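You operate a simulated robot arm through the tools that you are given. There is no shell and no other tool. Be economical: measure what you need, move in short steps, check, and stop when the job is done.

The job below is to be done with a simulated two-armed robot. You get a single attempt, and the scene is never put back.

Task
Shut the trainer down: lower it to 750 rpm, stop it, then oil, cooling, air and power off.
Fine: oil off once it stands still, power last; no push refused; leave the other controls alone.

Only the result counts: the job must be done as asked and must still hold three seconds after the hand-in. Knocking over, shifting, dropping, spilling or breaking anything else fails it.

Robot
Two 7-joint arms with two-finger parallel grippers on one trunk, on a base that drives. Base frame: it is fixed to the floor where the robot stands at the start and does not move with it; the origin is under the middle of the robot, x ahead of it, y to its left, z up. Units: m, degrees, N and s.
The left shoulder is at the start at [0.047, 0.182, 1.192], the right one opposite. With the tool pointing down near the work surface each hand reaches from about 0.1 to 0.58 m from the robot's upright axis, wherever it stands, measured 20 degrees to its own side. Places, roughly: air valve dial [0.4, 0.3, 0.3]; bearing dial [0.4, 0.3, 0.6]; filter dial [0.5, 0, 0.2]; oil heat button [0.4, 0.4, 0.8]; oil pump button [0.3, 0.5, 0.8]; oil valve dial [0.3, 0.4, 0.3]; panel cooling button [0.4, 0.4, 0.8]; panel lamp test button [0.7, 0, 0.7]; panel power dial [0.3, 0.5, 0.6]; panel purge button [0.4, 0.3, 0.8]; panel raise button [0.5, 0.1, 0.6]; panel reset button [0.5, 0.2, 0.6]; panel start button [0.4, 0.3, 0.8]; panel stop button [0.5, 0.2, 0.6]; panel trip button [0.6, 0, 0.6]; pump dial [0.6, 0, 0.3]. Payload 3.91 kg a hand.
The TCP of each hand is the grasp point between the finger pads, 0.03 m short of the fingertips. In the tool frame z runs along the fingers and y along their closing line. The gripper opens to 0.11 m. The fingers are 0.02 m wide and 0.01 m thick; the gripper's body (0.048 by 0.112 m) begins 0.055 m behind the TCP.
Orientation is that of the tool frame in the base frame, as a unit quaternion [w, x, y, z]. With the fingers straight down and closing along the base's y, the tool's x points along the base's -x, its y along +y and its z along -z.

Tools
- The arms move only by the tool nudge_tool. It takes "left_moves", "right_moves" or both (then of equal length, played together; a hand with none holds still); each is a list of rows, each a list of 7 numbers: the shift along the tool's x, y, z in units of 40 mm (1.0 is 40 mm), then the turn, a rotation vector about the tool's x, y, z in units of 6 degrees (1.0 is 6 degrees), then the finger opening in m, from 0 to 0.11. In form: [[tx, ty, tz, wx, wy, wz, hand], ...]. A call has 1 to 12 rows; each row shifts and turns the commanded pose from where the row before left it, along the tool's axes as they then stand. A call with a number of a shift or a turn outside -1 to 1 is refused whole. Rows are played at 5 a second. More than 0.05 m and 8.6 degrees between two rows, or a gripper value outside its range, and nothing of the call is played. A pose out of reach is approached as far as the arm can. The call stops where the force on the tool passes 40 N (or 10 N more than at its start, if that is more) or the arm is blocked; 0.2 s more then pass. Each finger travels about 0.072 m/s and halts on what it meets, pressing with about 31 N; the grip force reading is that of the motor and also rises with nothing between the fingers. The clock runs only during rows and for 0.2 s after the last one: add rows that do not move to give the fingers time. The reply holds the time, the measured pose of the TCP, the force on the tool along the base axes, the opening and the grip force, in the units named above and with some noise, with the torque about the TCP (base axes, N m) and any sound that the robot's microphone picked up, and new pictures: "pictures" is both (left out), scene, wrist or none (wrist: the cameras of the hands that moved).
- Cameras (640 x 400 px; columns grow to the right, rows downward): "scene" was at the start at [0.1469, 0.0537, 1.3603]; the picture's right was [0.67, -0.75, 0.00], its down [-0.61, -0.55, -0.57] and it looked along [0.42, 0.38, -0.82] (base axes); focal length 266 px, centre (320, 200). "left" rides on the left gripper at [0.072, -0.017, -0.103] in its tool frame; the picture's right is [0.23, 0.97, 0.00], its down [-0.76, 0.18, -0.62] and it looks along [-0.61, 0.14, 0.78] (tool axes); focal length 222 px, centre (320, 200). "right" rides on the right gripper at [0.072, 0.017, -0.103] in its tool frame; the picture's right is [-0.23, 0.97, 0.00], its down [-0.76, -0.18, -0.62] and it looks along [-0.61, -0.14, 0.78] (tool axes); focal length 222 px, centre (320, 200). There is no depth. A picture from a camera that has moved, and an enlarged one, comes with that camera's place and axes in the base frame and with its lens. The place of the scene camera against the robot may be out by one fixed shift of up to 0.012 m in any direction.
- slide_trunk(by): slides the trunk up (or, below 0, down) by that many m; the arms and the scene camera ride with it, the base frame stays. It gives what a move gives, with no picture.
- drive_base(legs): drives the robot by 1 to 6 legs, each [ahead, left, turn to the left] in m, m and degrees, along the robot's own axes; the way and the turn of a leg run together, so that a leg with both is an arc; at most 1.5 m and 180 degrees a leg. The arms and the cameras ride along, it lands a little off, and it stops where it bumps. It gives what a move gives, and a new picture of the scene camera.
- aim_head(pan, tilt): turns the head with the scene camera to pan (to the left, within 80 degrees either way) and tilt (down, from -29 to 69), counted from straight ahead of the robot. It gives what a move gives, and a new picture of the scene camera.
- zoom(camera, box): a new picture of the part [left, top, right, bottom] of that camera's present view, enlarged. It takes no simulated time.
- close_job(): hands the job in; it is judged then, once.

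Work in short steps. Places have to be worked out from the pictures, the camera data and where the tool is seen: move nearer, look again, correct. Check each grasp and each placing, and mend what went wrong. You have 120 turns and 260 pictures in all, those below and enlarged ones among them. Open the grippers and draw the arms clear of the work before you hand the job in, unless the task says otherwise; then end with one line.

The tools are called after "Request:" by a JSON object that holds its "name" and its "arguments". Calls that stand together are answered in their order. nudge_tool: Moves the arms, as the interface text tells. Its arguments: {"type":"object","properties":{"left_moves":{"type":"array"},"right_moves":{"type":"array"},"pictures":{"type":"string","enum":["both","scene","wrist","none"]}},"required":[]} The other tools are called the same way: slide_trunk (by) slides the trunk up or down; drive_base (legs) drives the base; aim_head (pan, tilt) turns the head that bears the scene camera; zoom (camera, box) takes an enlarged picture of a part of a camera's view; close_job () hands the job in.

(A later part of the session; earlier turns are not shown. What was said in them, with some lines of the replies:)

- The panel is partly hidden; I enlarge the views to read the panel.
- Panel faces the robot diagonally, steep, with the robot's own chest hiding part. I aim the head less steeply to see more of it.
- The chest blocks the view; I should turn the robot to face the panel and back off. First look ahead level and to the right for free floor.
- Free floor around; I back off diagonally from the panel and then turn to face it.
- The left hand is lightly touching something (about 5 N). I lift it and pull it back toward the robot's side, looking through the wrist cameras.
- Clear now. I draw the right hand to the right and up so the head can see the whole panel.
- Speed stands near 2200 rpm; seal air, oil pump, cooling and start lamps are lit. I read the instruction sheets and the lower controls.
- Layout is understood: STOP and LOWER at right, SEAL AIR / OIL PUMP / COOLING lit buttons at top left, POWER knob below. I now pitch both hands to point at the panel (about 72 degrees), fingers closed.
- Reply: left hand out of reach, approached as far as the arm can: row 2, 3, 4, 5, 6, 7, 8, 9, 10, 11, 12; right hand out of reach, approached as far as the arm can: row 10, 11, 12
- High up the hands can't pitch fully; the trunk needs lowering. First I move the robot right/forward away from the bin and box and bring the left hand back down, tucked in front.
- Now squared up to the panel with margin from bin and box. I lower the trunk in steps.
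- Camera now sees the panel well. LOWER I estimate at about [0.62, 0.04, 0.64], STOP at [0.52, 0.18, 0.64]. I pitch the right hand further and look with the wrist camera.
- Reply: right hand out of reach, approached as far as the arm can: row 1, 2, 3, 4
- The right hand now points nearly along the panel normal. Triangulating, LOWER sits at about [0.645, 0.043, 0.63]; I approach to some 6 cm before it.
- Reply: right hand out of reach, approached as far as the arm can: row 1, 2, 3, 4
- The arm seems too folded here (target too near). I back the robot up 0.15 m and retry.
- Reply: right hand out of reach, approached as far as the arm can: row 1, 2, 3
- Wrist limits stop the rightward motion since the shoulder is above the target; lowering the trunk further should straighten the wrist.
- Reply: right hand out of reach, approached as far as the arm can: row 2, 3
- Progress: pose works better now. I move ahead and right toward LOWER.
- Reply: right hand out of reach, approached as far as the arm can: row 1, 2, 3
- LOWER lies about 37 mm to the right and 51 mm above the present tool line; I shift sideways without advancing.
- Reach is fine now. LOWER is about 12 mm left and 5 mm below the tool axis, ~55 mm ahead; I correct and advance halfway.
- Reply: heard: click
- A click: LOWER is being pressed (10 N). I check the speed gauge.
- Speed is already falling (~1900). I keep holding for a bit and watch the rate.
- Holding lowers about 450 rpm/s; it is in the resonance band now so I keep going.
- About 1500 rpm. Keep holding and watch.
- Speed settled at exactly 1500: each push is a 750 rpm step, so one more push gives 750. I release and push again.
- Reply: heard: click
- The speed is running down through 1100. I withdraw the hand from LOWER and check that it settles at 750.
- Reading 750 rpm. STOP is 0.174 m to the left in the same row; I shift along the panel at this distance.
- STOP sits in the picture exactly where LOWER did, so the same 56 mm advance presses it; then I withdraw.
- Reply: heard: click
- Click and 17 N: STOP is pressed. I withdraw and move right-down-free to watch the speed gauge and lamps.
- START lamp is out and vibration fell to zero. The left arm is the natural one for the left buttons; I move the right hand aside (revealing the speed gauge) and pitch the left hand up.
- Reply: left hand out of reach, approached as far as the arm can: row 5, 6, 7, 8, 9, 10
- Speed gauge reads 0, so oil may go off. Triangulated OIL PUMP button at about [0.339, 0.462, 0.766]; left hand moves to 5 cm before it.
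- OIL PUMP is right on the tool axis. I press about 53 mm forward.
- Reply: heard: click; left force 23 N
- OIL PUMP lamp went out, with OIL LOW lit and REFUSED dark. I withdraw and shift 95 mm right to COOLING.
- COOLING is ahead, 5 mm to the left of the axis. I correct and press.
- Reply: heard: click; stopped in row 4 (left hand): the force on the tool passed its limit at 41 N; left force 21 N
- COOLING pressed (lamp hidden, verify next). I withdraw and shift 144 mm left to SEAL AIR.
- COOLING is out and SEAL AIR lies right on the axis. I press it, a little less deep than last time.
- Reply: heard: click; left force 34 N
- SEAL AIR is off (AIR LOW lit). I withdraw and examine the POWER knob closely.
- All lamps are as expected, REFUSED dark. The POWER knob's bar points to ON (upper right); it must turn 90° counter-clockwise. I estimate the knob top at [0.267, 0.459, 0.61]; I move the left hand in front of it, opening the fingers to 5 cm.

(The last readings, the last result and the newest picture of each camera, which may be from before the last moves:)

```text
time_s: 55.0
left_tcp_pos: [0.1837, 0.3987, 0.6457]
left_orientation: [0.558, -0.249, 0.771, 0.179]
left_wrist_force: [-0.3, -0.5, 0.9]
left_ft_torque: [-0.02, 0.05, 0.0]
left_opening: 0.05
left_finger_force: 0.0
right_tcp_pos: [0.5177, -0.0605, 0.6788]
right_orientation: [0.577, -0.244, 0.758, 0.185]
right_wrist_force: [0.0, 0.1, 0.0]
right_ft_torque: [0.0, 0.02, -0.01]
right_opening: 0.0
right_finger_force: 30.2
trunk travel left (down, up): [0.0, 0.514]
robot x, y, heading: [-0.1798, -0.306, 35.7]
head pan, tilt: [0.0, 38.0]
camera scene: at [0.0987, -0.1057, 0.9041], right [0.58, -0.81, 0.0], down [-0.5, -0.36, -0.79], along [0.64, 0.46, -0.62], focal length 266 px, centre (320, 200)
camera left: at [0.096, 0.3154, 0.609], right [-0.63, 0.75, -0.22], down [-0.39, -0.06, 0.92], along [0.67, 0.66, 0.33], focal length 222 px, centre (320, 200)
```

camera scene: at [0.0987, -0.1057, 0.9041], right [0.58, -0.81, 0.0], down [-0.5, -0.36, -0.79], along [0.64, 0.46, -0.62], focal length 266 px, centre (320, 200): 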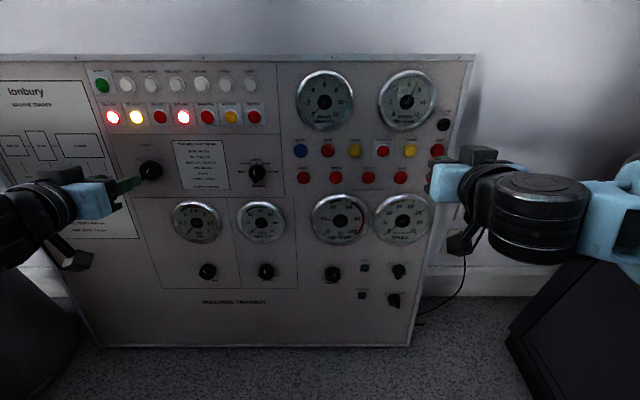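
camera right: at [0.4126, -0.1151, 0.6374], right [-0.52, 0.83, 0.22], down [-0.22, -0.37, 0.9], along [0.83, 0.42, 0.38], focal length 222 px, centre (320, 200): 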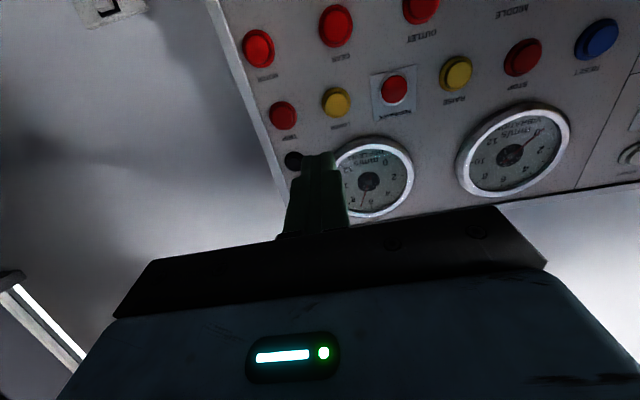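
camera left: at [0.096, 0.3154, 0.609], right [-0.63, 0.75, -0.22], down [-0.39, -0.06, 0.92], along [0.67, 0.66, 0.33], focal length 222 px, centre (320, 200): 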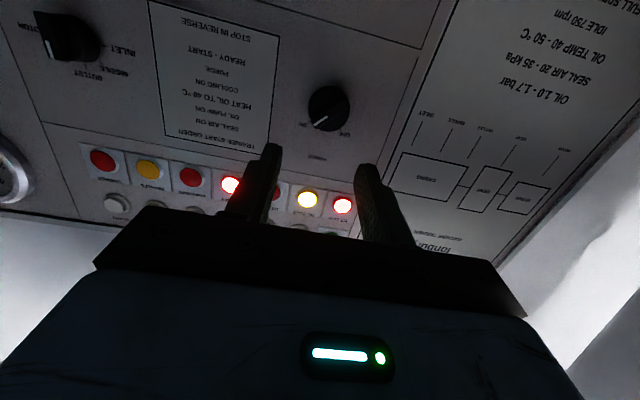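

The knob is well aligned with the hand (only mm off). I advance 3 cm and roll the hand +45° so the fingers straddle the bar.

Request:
{"name": "nudge_tool", "arguments": {"left_moves": [[0.17, 0.07, 0.4, 0, 0, 1, 0.05], [0, 0, 0.4, 0, 0, 1, 0.05], [0, 0, 0, 0, 0, 1, 0.05], [0, 0, 0, 0, 0, 1, 0.05], [0, 0, 0, 0, 0, 1, 0.05], [0, 0, 0, 0, 0, 1, 0.05], [0, 0, 0, 0, 0, 1, 0.05], [0, 0, 0, 0, 0, 0.5, 0.05], [0, 0, 0, 0, 0, 0, 0.05]]}}

Request:
{"name": "zoom", "arguments": {"camera": "left", "box": [200, 60, 440, 210]}}

```text
time_s: 57.0
left_tcp_pos: [0.2055, 0.416, 0.6267]
left_orientation: [0.447, 0.065, 0.807, 0.38]
left_wrist_force: [0.4, 0.8, -0.3]
left_ft_torque: [0.0, -0.02, 0.0]
left_opening: 0.0502
left_finger_force: 0.0
right_tcp_pos: [0.5179, -0.0591, 0.6797]
right_orientation: [0.576, -0.244, 0.758, 0.184]
right_wrist_force: [-0.1, 0.3, 1.2]
right_ft_torque: [-0.01, 0.02, -0.03]
right_opening: 0.0001
right_finger_force: 30.8
trunk travel left (down, up): [0.0, 0.514]
robot x, y, heading: [-0.1784, -0.3056, 36.1]
head pan, tilt: [0.0, 38.0]
camera scene: at [0.0988, -0.1055, 0.904], right [0.58, -0.81, 0.0], down [-0.5, -0.36, -0.79], along [0.64, 0.46, -0.62], focal length 266 px, centre (320, 200)
camera left: at [0.0874, 0.3805, 0.5991], right [-0.36, 0.79, 0.5], down [-0.07, -0.56, 0.83], along [0.93, 0.26, 0.26], focal length 222 px, centre (320, 200)
```

scene: 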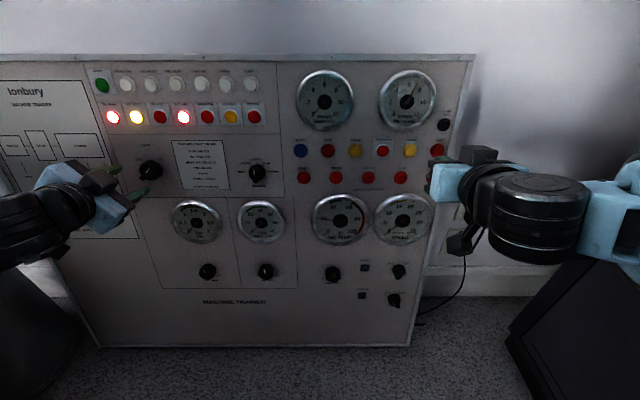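
left: 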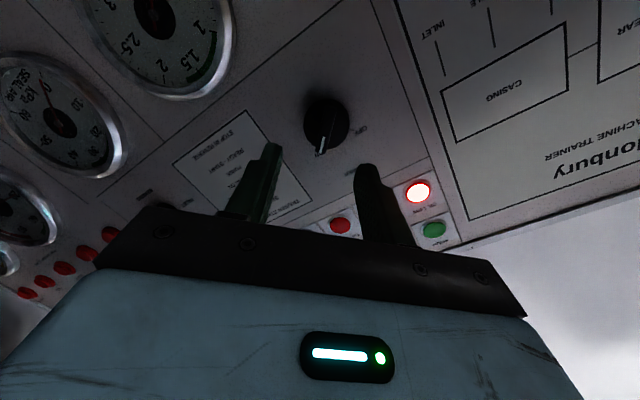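

```text
2.67 times, centred on (320, 135) of left
camera zoom: at [0.0874, 0.3805, 0.5991], right [-0.36, 0.79, 0.5], down [-0.07, -0.56, 0.83], along [0.93, 0.26, 0.26], focal length 592 px, centre (320, 373)
```

zoom: 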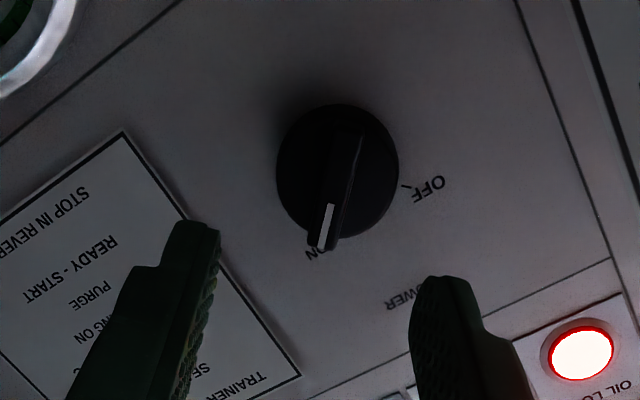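

The bar lies between the fingers, aligned. I advance 48 mm with a slight correction and look.

Request:
{"name": "nudge_tool", "arguments": {"left_moves": [[0, 0.08, 0.4, 0, 0, 0, 0.05], [0, 0, 0.4, 0, 0, 0, 0.05], [0, 0, 0.4, 0, 0, 0, 0.05], [0, 0, 0, 0, 0, 0, 0.05]], "pictures": "both"}}

Request:
{"name": "zoom", "arguments": {"camera": "left", "box": [200, 60, 440, 210]}}

```text
time_s: 58.0
left_tcp_pos: [0.2433, 0.4451, 0.6134]
left_orientation: [0.447, 0.065, 0.807, 0.379]
left_wrist_force: [0.3, 0.0, 0.8]
left_ft_torque: [0.01, 0.0, 0.01]
left_opening: 0.0503
left_finger_force: 0.2
right_tcp_pos: [0.5183, -0.0582, 0.679]
right_orientation: [0.576, -0.243, 0.758, 0.184]
right_wrist_force: [0.3, -0.2, -1.2]
right_ft_torque: [-0.01, 0.02, 0.01]
right_opening: 0.0
right_finger_force: 31.3
trunk travel left (down, up): [0.0, 0.514]
robot x, y, heading: [-0.1804, -0.3057, 35.8]
head pan, tilt: [0.0, 38.0]
camera scene: at [0.0989, -0.1055, 0.904], right [0.58, -0.81, 0.0], down [-0.5, -0.36, -0.79], along [0.64, 0.46, -0.62], focal length 266 px, centre (320, 200)
camera left: at [0.1237, 0.4093, 0.587], right [-0.36, 0.79, 0.5], down [-0.07, -0.56, 0.83], along [0.93, 0.26, 0.26], focal length 222 px, centre (320, 200)
```

scene: 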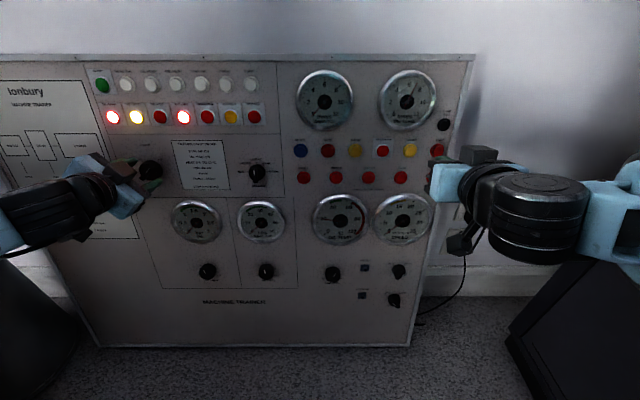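
left: 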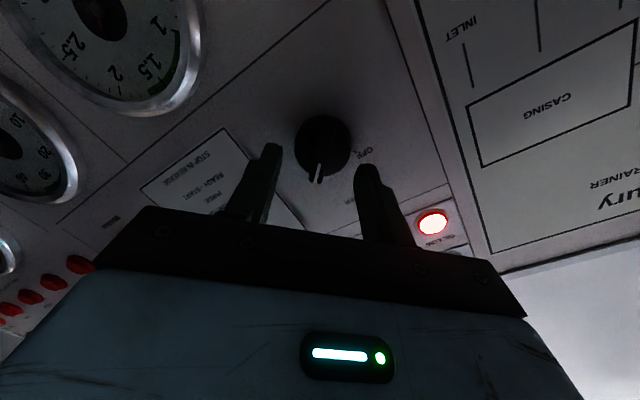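

```text
2.67 times, centred on (320, 135) of left
camera zoom: at [0.1237, 0.4093, 0.587], right [-0.36, 0.79, 0.5], down [-0.07, -0.56, 0.83], along [0.93, 0.26, 0.26], focal length 592 px, centre (320, 373)
```

zoom: 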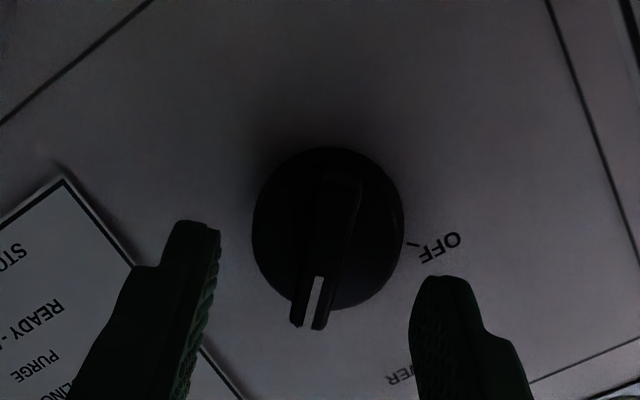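

The tips are about 1 cm short of the bar top and centred. I advance 24 mm and close onto the bar.

Request:
{"name": "nudge_tool", "arguments": {"left_moves": [[0, 0.03, 0.3, 0, 0, 0, 0.05], [0, 0, 0.3, 0, 0, 0, 0.05], [0, 0, 0, 0, 0, 0, 0.04]], "pictures": "wrist"}}

Request:
{"name": "zoom", "arguments": {"camera": "left", "box": [200, 60, 440, 210]}}

```text
time_s: 58.8
left_tcp_pos: [0.2587, 0.4609, 0.6102]
left_orientation: [0.447, 0.065, 0.807, 0.38]
left_wrist_force: [-18.7, -9.3, 5.3]
left_ft_torque: [0.28, -0.46, 0.39]
left_opening: 0.0452
left_finger_force: 4.9
right_tcp_pos: [0.5161, -0.058, 0.6799]
right_orientation: [0.578, -0.243, 0.757, 0.184]
right_wrist_force: [0.0, 0.4, 0.2]
right_ft_torque: [-0.02, -0.03, -0.04]
right_opening: 0.0002
right_finger_force: 30.7
trunk travel left (down, up): [0.0, 0.514]
robot x, y, heading: [-0.1774, -0.304, 35.8]
head pan, tilt: [0.0, 38.0]
camera left: at [0.1394, 0.424, 0.5817], right [-0.36, 0.79, 0.5], down [-0.07, -0.56, 0.83], along [0.93, 0.26, 0.26], focal length 222 px, centre (320, 200)
```

left: 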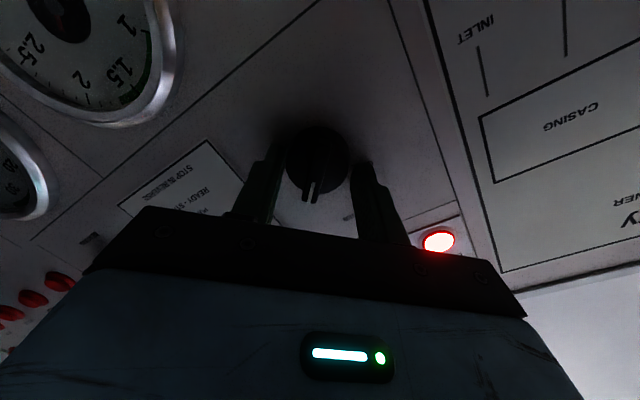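

```text
2.67 times, centred on (320, 135) of left
camera zoom: at [0.1394, 0.424, 0.5817], right [-0.36, 0.79, 0.5], down [-0.07, -0.56, 0.83], along [0.93, 0.26, 0.26], focal length 592 px, centre (320, 373)
```

zoom: 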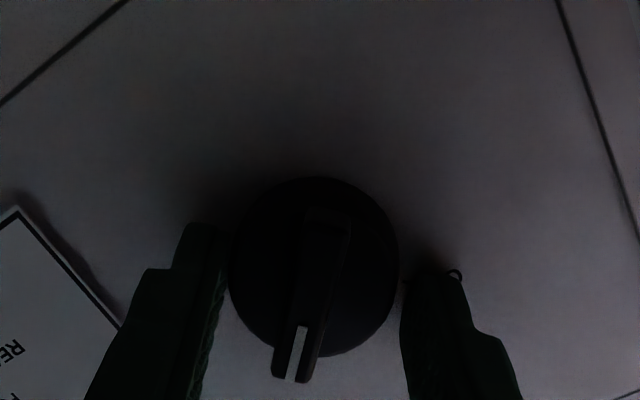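

The tips touch something (21 N), too deep and beside the disc. I reopen, back off 12 mm and close on the bar.

Request:
{"name": "nudge_tool", "arguments": {"left_moves": [[0, 0, -0.15, 0, 0, 0, 0.055], [0, 0, -0.15, 0, 0, 0, 0.055], [0, 0, 0, 0, 0, 0, 0.03], [0, 0, 0, 0, 0, 0, 0.02], [0, 0, 0, 0, 0, 0, 0.01], [0, 0, 0, 0, 0, 0, 0.006]], "pictures": "wrist"}}

Request:
{"name": "zoom", "arguments": {"camera": "left", "box": [200, 60, 440, 210]}}

```text
time_s: 60.2
left_tcp_pos: [0.2526, 0.454, 0.6117]
left_orientation: [0.448, 0.066, 0.807, 0.379]
left_wrist_force: [7.7, 0.5, 0.7]
left_ft_torque: [0.13, -0.26, -0.1]
left_opening: 0.0394
left_finger_force: 45.1
right_tcp_pos: [0.5186, -0.0585, 0.6777]
right_orientation: [0.576, -0.243, 0.758, 0.184]
right_wrist_force: [-0.7, 0.7, -0.2]
right_ft_torque: [-0.02, 0.0, -0.02]
right_opening: 0.0
right_finger_force: 31.1
trunk travel left (down, up): [0.0, 0.514]
robot x, y, heading: [-0.1807, -0.3063, 35.8]
head pan, tilt: [0.0, 38.0]
camera left: at [0.1331, 0.4171, 0.5838], right [-0.36, 0.79, 0.5], down [-0.07, -0.56, 0.83], along [0.93, 0.26, 0.26], focal length 222 px, centre (320, 200)
```

left: 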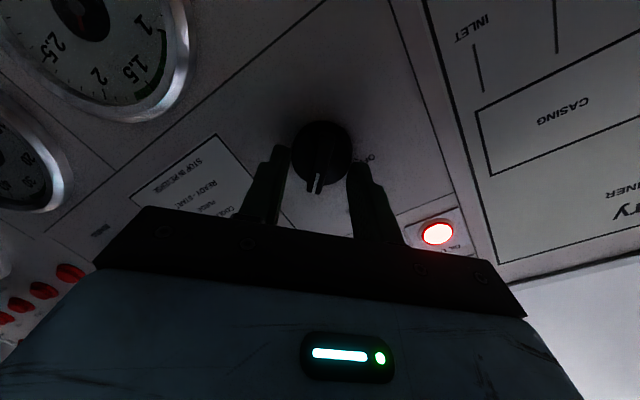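

```text
2.67 times, centred on (320, 135) of left
camera zoom: at [0.1331, 0.4171, 0.5838], right [-0.36, 0.79, 0.5], down [-0.07, -0.56, 0.83], along [0.93, 0.26, 0.26], focal length 592 px, centre (320, 373)
```

zoom: 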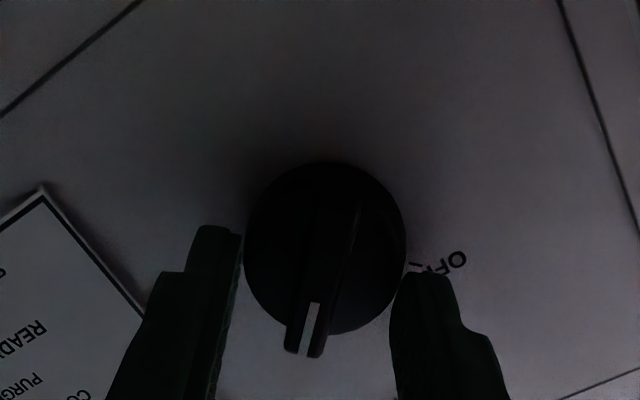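

It grips the disc (40 mm). For a positive drive I reopen, back off another 10 mm and close on the raised bar.

Request:
{"name": "nudge_tool", "arguments": {"left_moves": [[0, 0, 0, 0, 0, 0, 0.055], [0, 0, -0.15, 0, 0, 0, 0.055], [0, 0.03, -0.13, 0, 0, 0, 0.05], [0, 0, 0, 0, 0, 0, 0.03], [0, 0, 0, 0, 0, 0, 0.015], [0, 0, 0, 0, 0, 0, 0.004], [0, 0, 0, 0, 0, 0, 0.004]], "pictures": "wrist"}}

Request:
{"name": "zoom", "arguments": {"camera": "left", "box": [200, 60, 440, 210]}}

```text
time_s: 61.8
left_tcp_pos: [0.243, 0.4472, 0.6142]
left_orientation: [0.447, 0.066, 0.809, 0.377]
left_wrist_force: [-4.5, -11.0, -8.5]
left_ft_torque: [-0.09, 0.06, 0.0]
left_opening: 0.0103
left_finger_force: 45.3
right_tcp_pos: [0.5196, -0.0594, 0.6799]
right_orientation: [0.575, -0.244, 0.758, 0.185]
right_wrist_force: [-0.5, 0.2, 0.9]
right_ft_torque: [0.01, 0.0, 0.04]
right_opening: 0.0
right_finger_force: 30.9
trunk travel left (down, up): [0.0, 0.514]
robot x, y, heading: [-0.1797, -0.3073, 35.5]
head pan, tilt: [0.0, 38.0]
camera left: at [0.1239, 0.4106, 0.5861], right [-0.36, 0.79, 0.5], down [-0.07, -0.56, 0.83], along [0.93, 0.26, 0.26], focal length 222 px, centre (320, 200)
```

left: 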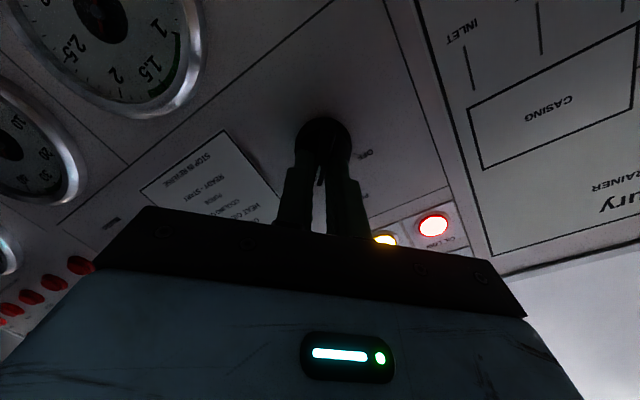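

```text
2.67 times, centred on (320, 135) of left
camera zoom: at [0.1239, 0.4106, 0.5861], right [-0.36, 0.79, 0.5], down [-0.07, -0.56, 0.83], along [0.93, 0.26, 0.26], focal length 592 px, centre (320, 373)
```

zoom: 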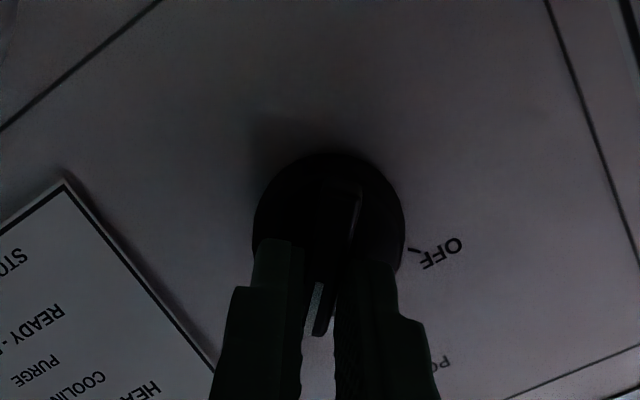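

Gripped the bar (10 mm, 45 N). I relieve the side load and turn counter-clockwise 48° first.

Request:
{"name": "nudge_tool", "arguments": {"left_moves": [[0, -0.08, 0, 0, 0, 0, 0.004], [0, 0, 0, 0, 0, -1, 0.004], [0, 0, 0, 0, 0, -1, 0.004], [0, 0, 0, 0, 0, -1, 0.004], [0, 0, 0, 0, 0, -1, 0.004], [0, 0, 0, 0, 0, -1, 0.004], [0, 0, 0, 0, 0, -1, 0.004], [0, 0, 0, 0, 0, -1, 0.004], [0, 0, 0, 0, 0, -1, 0.004]], "pictures": "both"}}

```text
time_s: 63.8
left_tcp_pos: [0.2411, 0.4492, 0.6144]
left_orientation: [0.562, -0.273, 0.763, 0.166]
left_wrist_force: [-4.6, 22.0, 9.6]
left_ft_torque: [0.11, 0.26, 0.39]
left_opening: 0.01
left_finger_force: 45.0
right_tcp_pos: [0.5168, -0.058, 0.6794]
right_orientation: [0.576, -0.243, 0.759, 0.183]
right_wrist_force: [0.3, -0.3, -0.5]
right_ft_torque: [0.0, -0.01, 0.0]
right_opening: 0.0002
right_finger_force: 31.3
trunk travel left (down, up): [0.0, 0.514]
robot x, y, heading: [-0.1782, -0.3109, 36.0]
head pan, tilt: [0.0, 38.0]
camera scene: at [0.0981, -0.1047, 0.9041], right [0.59, -0.81, 0.0], down [-0.5, -0.36, -0.79], along [0.64, 0.46, -0.62], focal length 266 px, centre (320, 200)
camera left: at [0.1561, 0.3619, 0.5789], right [-0.64, 0.72, -0.27], down [-0.42, -0.03, 0.91], along [0.65, 0.69, 0.33], focal length 222 px, centre (320, 200)
```

scene: 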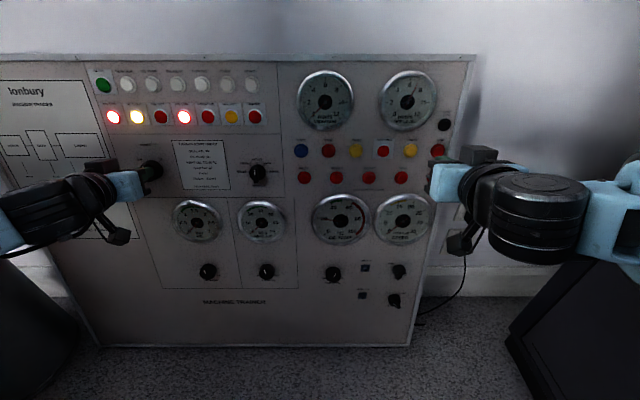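
left: 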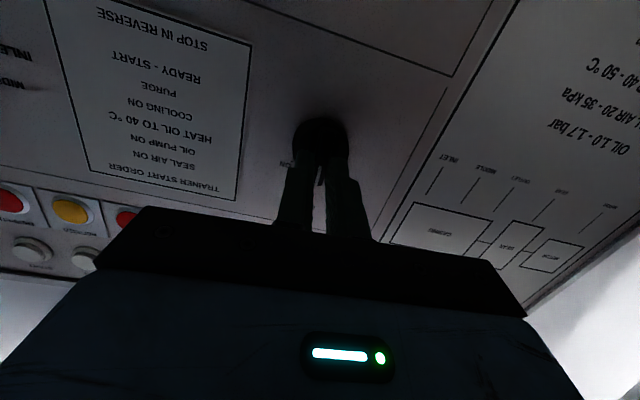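

The knob follows (bar now upright). I relieve the ~22 N side load and turn the remaining 42°.

Request:
{"name": "nudge_tool", "arguments": {"left_moves": [[-0.05, 0.12, 0, 0, 0, 0, 0.004], [0, 0, 0, 0, 0, -1, 0.004], [0, 0.03, 0, 0, 0, -1, 0.004], [0, 0.03, 0, 0, 0, -1, 0.004], [0, 0.03, 0, 0, 0, -1, 0.004], [0, 0, 0, 0, 0, -1, 0.004], [0, 0, 0, 0, 0, -1, 0.004], [0, 0, 0, 0, 0, -1, 0.004], [0, 0, 0, 0, 0, 0, 0.004]], "pictures": "both"}}

```text
time_s: 65.8
left_tcp_pos: [0.2398, 0.4512, 0.6129]
left_orientation: [0.584, -0.525, 0.618, -0.05]
left_wrist_force: [-3.5, -1.1, 1.7]
left_ft_torque: [-0.25, 0.11, -0.61]
left_opening: 0.0104
left_finger_force: 45.2
right_tcp_pos: [0.5168, -0.0596, 0.6787]
right_orientation: [0.578, -0.243, 0.757, 0.184]
right_wrist_force: [0.6, 0.5, -0.4]
right_ft_torque: [0.0, -0.03, 0.01]
right_opening: 0.0001
right_finger_force: 31.3
trunk travel left (down, up): [0.0, 0.514]
robot x, y, heading: [-0.1844, -0.3063, 36.0]
head pan, tilt: [0.0, 38.0]
camera scene: at [0.0987, -0.1058, 0.9041], right [0.58, -0.81, 0.0], down [-0.5, -0.36, -0.79], along [0.64, 0.46, -0.62], focal length 266 px, centre (320, 200)
camera left: at [0.1859, 0.3363, 0.6088], right [-0.52, 0.27, -0.81], down [-0.76, 0.27, 0.59], along [0.38, 0.92, 0.06], focal length 222 px, centre (320, 200)
```

scene: 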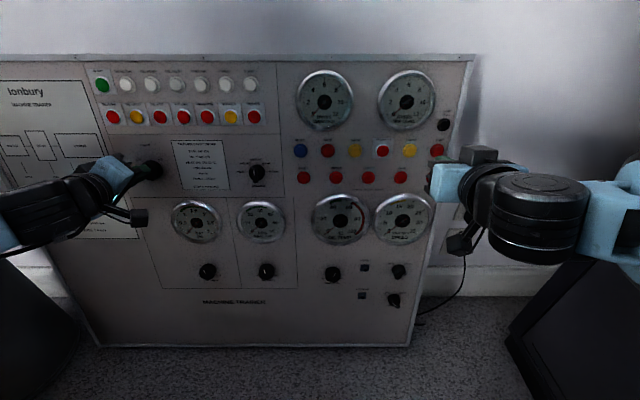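
left: 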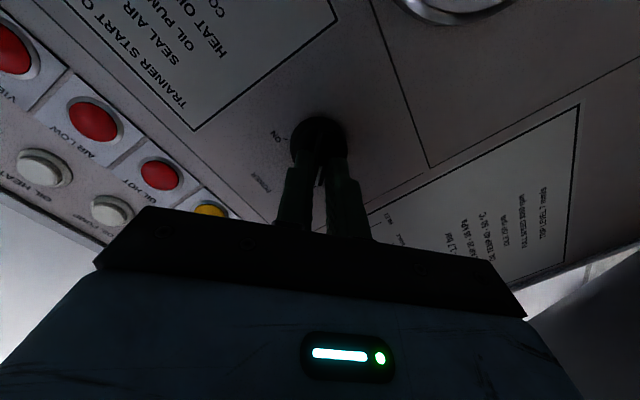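

All lamps are dark: power is off. I open the fingers and withdraw straight back.

Request:
{"name": "nudge_tool", "arguments": {"left_moves": [[0, 0, 0, 0, 0, 0, 0.03], [0, 0, 0, 0, 0, 0, 0.05], [0, 0, -0.5, 0, 0, 0, 0.05], [0, 0, -1, 0, 0, 0, 0.05], [0, 0, -1, 0, 0, 0, 0.05], [0, 0, -1, 0, 0, 0, 0.05]], "right_moves": [[0, 0, 0, 0, 0, 0, 0], [0, 0, 0, 0, 0, 0, 0], [0, 0, -0.5, 0, 0, 0, 0], [0, 0, -0.8, 0, 0, 0, 0], [0, 0, -0.8, 0, 0, 0, 0.03], [0, 0, 0, 0, 0, 0, 0.06]], "pictures": "scene"}}

Request:
{"name": "zoom", "arguments": {"camera": "scene", "box": [80, 60, 280, 200]}}

Request:
{"name": "zoom", "arguments": {"camera": "scene", "box": [130, 190, 450, 320]}}

```text
time_s: 67.2
left_tcp_pos: [0.1301, 0.3739, 0.6573]
left_orientation: [0.584, -0.525, 0.617, -0.047]
left_wrist_force: [-0.1, 0.4, -1.8]
left_ft_torque: [-0.01, 0.0, 0.01]
left_opening: 0.05
left_finger_force: 0.0
right_tcp_pos: [0.4498, -0.107, 0.7016]
right_orientation: [0.576, -0.244, 0.758, 0.184]
right_wrist_force: [-0.4, 0.6, -0.2]
right_ft_torque: [0.02, 0.0, 0.0]
right_opening: 0.0601
right_finger_force: 0.0
trunk travel left (down, up): [0.0, 0.514]
robot x, y, heading: [-0.1805, -0.307, 35.6]
head pan, tilt: [0.0, 38.0]
camera scene: at [0.099, -0.106, 0.9041], right [0.58, -0.81, 0.0], down [-0.5, -0.36, -0.79], along [0.64, 0.46, -0.62], focal length 266 px, centre (320, 200)
```

scene: 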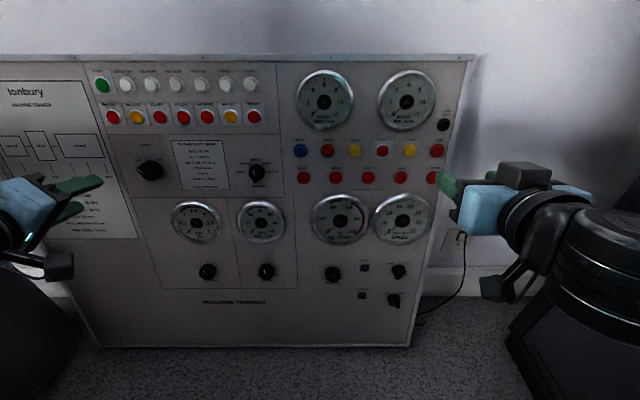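

```text
2.86 times, centred on (180, 130) of scene
camera zoom: at [0.099, -0.106, 0.9041], right [0.58, -0.81, 0.0], down [-0.5, -0.36, -0.79], along [0.64, 0.46, -0.62], focal length 761 px, centre (720, 400)
```

zoom: 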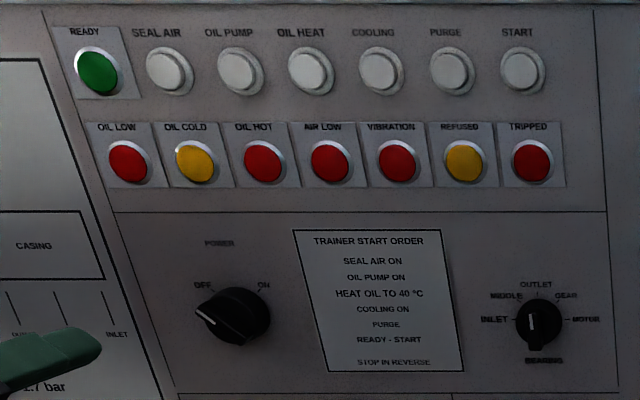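

```text
2.00 times, centred on (290, 255) of scene
camera zoom: at [0.099, -0.106, 0.9041], right [0.58, -0.81, 0.0], down [-0.5, -0.36, -0.79], along [0.64, 0.46, -0.62], focal length 533 px, centre (380, 90)
```

zoom: 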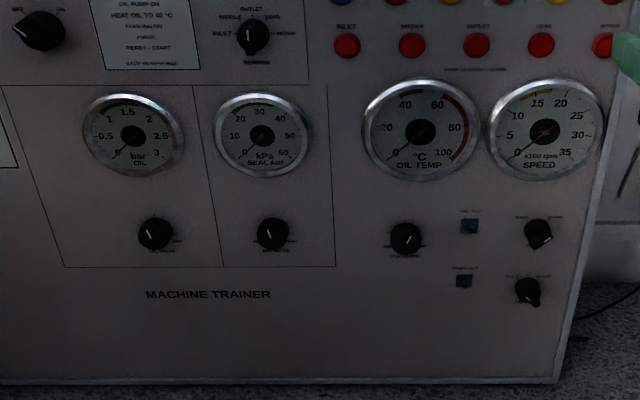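

POWER points to OFF, all lamps are dark, all gauges read zero, and both hands are open and clear. I hand the job in.

Request:
{"name": "close_job", "arguments": {}}

```text
The job is handed in.
```

The trainer is shut down: it was lowered to 750 rpm and stopped. With the speed at zero, I switched off oil, cooling, air and, last, power; no push was refused.
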